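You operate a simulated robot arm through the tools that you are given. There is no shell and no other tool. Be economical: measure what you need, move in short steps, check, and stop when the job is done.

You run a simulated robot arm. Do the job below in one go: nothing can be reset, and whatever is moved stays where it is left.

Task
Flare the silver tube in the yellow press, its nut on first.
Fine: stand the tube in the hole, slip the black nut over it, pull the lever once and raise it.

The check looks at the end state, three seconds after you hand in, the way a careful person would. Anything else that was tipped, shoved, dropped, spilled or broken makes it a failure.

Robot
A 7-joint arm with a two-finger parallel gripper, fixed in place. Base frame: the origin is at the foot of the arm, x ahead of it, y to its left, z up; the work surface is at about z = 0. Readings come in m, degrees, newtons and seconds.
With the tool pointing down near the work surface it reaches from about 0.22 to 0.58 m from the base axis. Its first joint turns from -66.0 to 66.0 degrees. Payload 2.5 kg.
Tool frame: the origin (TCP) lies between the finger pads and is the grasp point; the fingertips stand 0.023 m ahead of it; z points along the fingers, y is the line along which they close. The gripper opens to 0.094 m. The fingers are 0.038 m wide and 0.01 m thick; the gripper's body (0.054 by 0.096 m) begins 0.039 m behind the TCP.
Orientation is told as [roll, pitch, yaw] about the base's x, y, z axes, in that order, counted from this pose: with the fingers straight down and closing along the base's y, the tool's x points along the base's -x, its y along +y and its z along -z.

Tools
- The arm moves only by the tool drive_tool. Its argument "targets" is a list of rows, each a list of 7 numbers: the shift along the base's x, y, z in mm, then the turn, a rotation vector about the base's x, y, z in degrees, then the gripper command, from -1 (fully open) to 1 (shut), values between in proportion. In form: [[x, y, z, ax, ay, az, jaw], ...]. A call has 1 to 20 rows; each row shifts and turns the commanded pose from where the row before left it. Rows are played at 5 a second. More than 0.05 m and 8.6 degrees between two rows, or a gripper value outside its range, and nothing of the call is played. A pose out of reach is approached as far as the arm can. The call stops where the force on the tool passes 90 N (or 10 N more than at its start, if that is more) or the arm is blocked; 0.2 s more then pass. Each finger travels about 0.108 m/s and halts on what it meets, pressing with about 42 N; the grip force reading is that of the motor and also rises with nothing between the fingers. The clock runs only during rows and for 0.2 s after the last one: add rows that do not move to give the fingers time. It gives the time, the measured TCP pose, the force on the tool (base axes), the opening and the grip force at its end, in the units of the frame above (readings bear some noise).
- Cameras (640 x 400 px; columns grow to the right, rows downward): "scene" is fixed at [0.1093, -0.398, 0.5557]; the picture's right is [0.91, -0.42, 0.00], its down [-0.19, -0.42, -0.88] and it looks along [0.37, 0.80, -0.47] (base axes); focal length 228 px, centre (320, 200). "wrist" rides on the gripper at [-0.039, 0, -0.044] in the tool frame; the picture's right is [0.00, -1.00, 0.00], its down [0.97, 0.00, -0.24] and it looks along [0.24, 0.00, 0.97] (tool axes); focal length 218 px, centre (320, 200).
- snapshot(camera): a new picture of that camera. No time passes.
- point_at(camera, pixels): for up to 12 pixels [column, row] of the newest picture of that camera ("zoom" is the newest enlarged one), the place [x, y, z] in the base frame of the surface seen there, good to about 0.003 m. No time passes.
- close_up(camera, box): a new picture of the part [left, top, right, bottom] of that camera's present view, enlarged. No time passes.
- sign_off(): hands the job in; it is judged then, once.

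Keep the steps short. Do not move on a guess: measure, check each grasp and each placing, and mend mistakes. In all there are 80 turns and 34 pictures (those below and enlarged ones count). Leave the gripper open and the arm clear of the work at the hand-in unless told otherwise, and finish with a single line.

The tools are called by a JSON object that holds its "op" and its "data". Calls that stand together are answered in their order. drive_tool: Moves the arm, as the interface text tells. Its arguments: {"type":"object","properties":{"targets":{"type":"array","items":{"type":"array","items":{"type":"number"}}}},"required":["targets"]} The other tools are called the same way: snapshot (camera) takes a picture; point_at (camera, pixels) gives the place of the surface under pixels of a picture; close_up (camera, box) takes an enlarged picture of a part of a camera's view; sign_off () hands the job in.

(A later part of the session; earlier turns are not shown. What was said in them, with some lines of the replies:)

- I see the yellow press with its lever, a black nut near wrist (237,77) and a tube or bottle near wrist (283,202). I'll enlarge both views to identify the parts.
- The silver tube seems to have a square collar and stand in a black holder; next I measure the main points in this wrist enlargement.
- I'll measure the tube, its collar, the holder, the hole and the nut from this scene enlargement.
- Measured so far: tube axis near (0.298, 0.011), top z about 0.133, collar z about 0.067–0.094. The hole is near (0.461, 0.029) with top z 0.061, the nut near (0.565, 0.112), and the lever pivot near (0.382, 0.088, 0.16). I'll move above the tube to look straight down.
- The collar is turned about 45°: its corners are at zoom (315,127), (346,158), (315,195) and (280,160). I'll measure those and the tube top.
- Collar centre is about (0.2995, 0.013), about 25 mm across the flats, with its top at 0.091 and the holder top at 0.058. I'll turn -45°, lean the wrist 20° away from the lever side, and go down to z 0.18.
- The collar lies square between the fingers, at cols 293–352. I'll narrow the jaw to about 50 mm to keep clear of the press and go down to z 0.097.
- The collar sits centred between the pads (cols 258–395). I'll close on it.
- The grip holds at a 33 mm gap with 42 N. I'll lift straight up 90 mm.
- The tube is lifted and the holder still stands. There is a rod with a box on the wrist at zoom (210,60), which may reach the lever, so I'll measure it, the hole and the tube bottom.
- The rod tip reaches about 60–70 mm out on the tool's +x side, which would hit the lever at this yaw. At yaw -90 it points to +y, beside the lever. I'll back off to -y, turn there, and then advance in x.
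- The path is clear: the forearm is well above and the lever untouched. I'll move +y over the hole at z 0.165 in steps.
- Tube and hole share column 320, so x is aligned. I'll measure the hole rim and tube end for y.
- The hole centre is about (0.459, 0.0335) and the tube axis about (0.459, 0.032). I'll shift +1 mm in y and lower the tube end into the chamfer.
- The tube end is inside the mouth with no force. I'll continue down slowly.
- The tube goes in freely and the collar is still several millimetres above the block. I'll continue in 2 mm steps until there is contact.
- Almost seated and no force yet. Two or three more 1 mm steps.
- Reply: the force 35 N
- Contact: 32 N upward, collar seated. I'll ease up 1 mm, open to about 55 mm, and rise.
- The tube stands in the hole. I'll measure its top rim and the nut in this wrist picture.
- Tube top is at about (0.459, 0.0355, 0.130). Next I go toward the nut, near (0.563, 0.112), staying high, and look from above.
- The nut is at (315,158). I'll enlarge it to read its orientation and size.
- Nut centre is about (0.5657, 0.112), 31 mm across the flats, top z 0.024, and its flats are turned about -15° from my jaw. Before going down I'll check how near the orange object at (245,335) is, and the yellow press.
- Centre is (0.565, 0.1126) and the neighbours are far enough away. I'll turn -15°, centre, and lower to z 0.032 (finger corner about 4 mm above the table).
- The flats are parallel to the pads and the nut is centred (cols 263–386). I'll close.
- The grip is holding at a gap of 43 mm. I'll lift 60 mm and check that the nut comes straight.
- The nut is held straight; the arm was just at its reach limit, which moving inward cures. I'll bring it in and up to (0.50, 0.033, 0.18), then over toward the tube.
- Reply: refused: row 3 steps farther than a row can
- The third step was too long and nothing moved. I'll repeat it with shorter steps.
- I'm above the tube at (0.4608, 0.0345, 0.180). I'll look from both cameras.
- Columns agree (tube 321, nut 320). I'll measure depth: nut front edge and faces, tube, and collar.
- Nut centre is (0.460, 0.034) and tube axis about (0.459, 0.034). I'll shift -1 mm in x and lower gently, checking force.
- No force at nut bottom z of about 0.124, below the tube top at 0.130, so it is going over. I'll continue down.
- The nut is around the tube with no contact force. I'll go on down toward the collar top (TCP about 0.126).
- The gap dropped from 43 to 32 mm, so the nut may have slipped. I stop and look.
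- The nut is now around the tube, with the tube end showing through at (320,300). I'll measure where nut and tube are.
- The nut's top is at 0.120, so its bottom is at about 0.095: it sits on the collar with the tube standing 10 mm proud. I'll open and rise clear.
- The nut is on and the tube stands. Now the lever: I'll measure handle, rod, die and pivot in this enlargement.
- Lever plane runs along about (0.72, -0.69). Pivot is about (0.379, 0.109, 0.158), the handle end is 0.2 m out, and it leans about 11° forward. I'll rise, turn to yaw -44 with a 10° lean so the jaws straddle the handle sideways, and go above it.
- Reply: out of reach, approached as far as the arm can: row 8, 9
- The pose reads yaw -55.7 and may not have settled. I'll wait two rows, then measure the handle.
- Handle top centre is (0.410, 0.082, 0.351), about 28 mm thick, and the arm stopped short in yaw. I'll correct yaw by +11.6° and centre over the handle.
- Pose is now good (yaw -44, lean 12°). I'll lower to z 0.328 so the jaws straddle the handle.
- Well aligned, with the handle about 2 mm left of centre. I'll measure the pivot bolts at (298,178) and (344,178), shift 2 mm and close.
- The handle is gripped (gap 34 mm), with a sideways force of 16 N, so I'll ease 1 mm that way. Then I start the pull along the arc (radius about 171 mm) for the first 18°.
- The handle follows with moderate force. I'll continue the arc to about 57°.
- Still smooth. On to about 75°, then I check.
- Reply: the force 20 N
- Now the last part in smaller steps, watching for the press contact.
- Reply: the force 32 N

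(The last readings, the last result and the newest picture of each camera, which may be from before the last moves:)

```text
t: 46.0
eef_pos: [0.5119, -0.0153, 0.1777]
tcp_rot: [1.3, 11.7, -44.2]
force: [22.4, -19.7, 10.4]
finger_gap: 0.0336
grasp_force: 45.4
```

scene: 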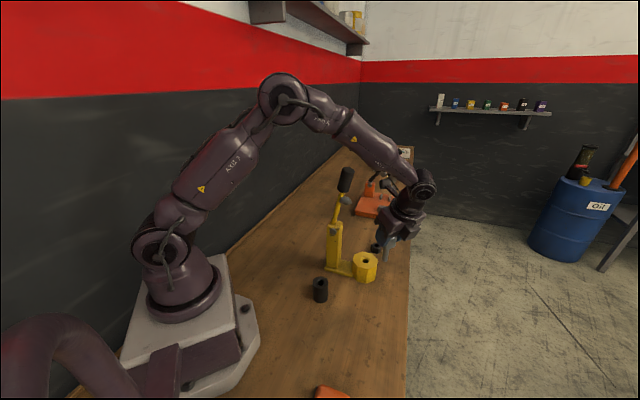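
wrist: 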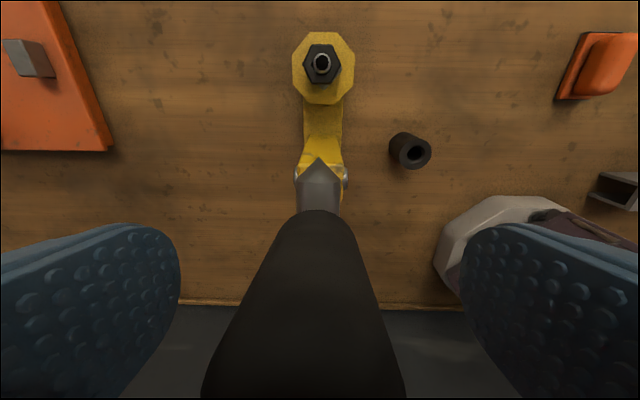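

There's about 30 N outward, so my radius is slightly short. I'll relax outward while lowering.

{"op": "drive_tool", "data": {"targets": [[2, -2, -4, 0, 0, 0, 1], [1.5, -1.5, -4, 0, 0, 0, 1], [0, 0, -4, 0, 0, 0, 1], [0, 0, 0, 0, 0, 0, 1]]}}

```text
t: 47.0
eef_pos: [0.5119, -0.0166, 0.1634]
tcp_rot: [1.0, 12.5, -44.1]
force: [-7.9, -5.0, 8.0]
finger_gap: 0.034
grasp_force: 45.2
```

Forces are low again, and the lever is near horizontal. I'll step down 3 mm at a time until the die meets the tube.

{"op": "drive_tool", "data": {"targets": [[0, 0, -3, 0, 0, 0, 1], [0, 0, -3, 0, 0, 0, 1], [0, 0, 0, 0, 0, 0, 1]]}}

```text
t: 47.8
eef_pos: [0.5125, -0.0174, 0.1568]
tcp_rot: [1.1, 12.4, -44.1]
force: [-16.4, 1.7, 5.4]
finger_gap: 0.0333
grasp_force: 45.6
```

{"op": "drive_tool", "data": {"targets": [[-0.5, 0.5, -3, 0, 0, 0, 1], [-0.5, 0.5, -3, 0, 0, 0, 1], [0, 0, 0, 0, 0, 0, 1]]}}

{"op": "close_up", "data": {"camera": "scene", "box": [310, 180, 420, 300]}}

```text
t: 48.6
eef_pos: [0.5134, -0.0183, 0.1548]
tcp_rot: [1.3, 12.1, -44.0]
force: [-21.1, -3.0, 36.7]
finger_gap: 0.0335
grasp_force: 44.8
```

```text
3.33 times, centred on (365, 240) of scene
```

zoom: 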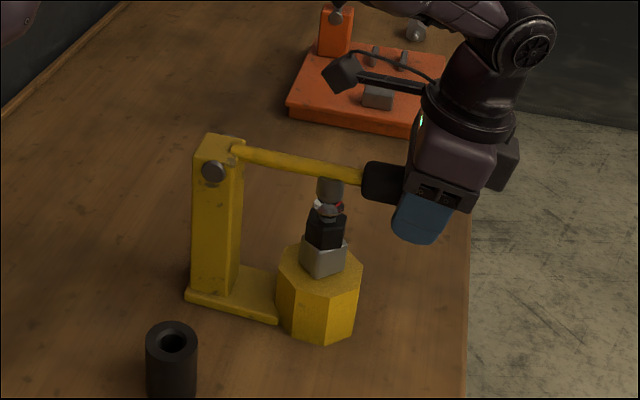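

The die is on the tube, the tube end already looks spread, and force rises to 37 N. I'll press a little more to complete the stroke.

{"op": "drive_tool", "data": {"targets": [[0, 0, -2, 0, 0, 0, 1], [0, 0, -1.5, 0, 0, 0, 1], [0, 0, 0, 0, 0, 0, 1]]}}

```text
t: 49.4
eef_pos: [0.5138, -0.0169, 0.1541]
tcp_rot: [1.2, 12.0, -44.0]
force: [-24.3, -5.7, 55.9]
finger_gap: 0.0338
grasp_force: 44.6
```

It's a hard stop at 56 N with no more travel, so the stroke is done. I'll retrace the arc upward.

{"op": "drive_tool", "data": {"targets": [[0, 0, 3.5, 0, 0, 0, 1], [1, -1, 6, 0, 0, 0, 1], [0, 0, 10, 0, 0, 0, 1], [-3.5, 3.5, 8, 0, 0, 0, 1], [-0.8, 0.8, 9, 0, 0, 0, 1], [-1.3, 1.3, 9, 0, 0, 0, 1], [-1.3, 1.3, 8.5, 0, 0, 0, 1], [-4, 4, 17, 0, 0, 0, 1], [0, 0, 0, 0, 0, 0, 1]]}}

```text
t: 51.4
eef_pos: [0.5024, -0.0063, 0.2181]
tcp_rot: [1.1, 12.5, -44.1]
force: [-5.7, -0.1, -13.2]
finger_gap: 0.0336
grasp_force: 44.8
```

The lever comes up with me at low force. I'll continue back to the start of the arc.

{"op": "drive_tool", "data": {"targets": [[-5.1, 5.1, 16.3, 0, 0, 0, 1], [-6.4, 6.3, 15.5, 0, 0, 0, 1], [-7.5, 7.4, 14.5, 0, 0, 0, 1], [-8.5, 8.5, 13.3, 0, 0, 0, 1], [-9.4, 9.4, 12, 0, 0, 0, 1], [-10, 10.5, 10.5, 0, 0, 0, 1], [-10.6, 11.3, 9, 0, 0, 0, 1], [0, 0, 0, 0, 0, 0, 1]]}}

```text
t: 53.2
eef_pos: [0.4457, 0.0506, 0.3108]
tcp_rot: [0.8, 12.3, -44.2]
force: [-1.6, 0.0, -28.8]
finger_gap: 0.0337
grasp_force: 44.7
```

There's 29 N downward, so I'm slightly high. I'll finish the arc a bit lower.

{"op": "drive_tool", "data": {"targets": [[-11.6, 11.5, 5.2, 0, 0, 0, 1], [-12.1, 12, 4.3, 0, 0, 0, 1], [-12.3, 12.2, 3.2, 0, 0, 0, 1], [0, 0, 0, 0, 0, 0, 1]]}}

```text
t: 54.2
eef_pos: [0.4094, 0.0846, 0.3264]
tcp_rot: [1.2, 11.6, -44.3]
force: [5.3, -17.8, 26.3]
finger_gap: 0.0343
grasp_force: 44.2
```

I'm back at the upright start pose with the lever against its stop. I'll ease the load, open fully and rise along the lever.

{"op": "drive_tool", "data": {"targets": [[0.7, -0.7, 1, 0, 0, 0, 1], [0, 0, 0, 0, 0, 0, 0.4], [0, 0, 0, 0, 0, 0, -0.2], [0, 0, 0, 0, 0, 0, -1], [0, 0, 0, 0, 0, 0, -1], [0, 0, 0, 0, 0, 0, -1], [2, -2, 15, 0, 0, 0, -1], [4, -4, 30, 0, 0, 0, -1], [2, -2, 40, 0, 0, 0, -1], [0, 0, 35, 0, 0, 0, -1], [0, -20, 0, 0, 0, 0, -1], [0, -40, 0, 0, 0, 0, -1], [0, -40, 0, 0, 0, 0, -1], [0, 0, 0, 0, 0, 0, -1]]}}

{"op": "close_up", "data": {"camera": "scene", "box": [310, 150, 420, 300]}}

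```text
t: 57.2
eef_pos: [0.418, -0.0241, 0.4444]
tcp_rot: [1.2, 12.2, -44.1]
force: [-0.6, -0.3, 0.4]
finger_gap: 0.0939
grasp_force: 0.0
```

```text
2.67 times, centred on (365, 225) of scene
```

zoom: 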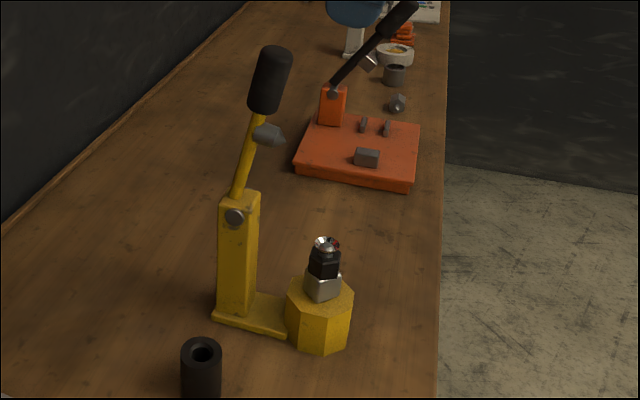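

The tube end is flared above the nut, the lever is up, everything else stands where it was, and the gripper is open and clear. I'm handing in.

{"op": "sign_off", "data": {}}

```text
The job is handed in.
```

The silver tube is flared in the yellow press with the black nut on it, the lever was pulled once and raised, and the job is handed in.
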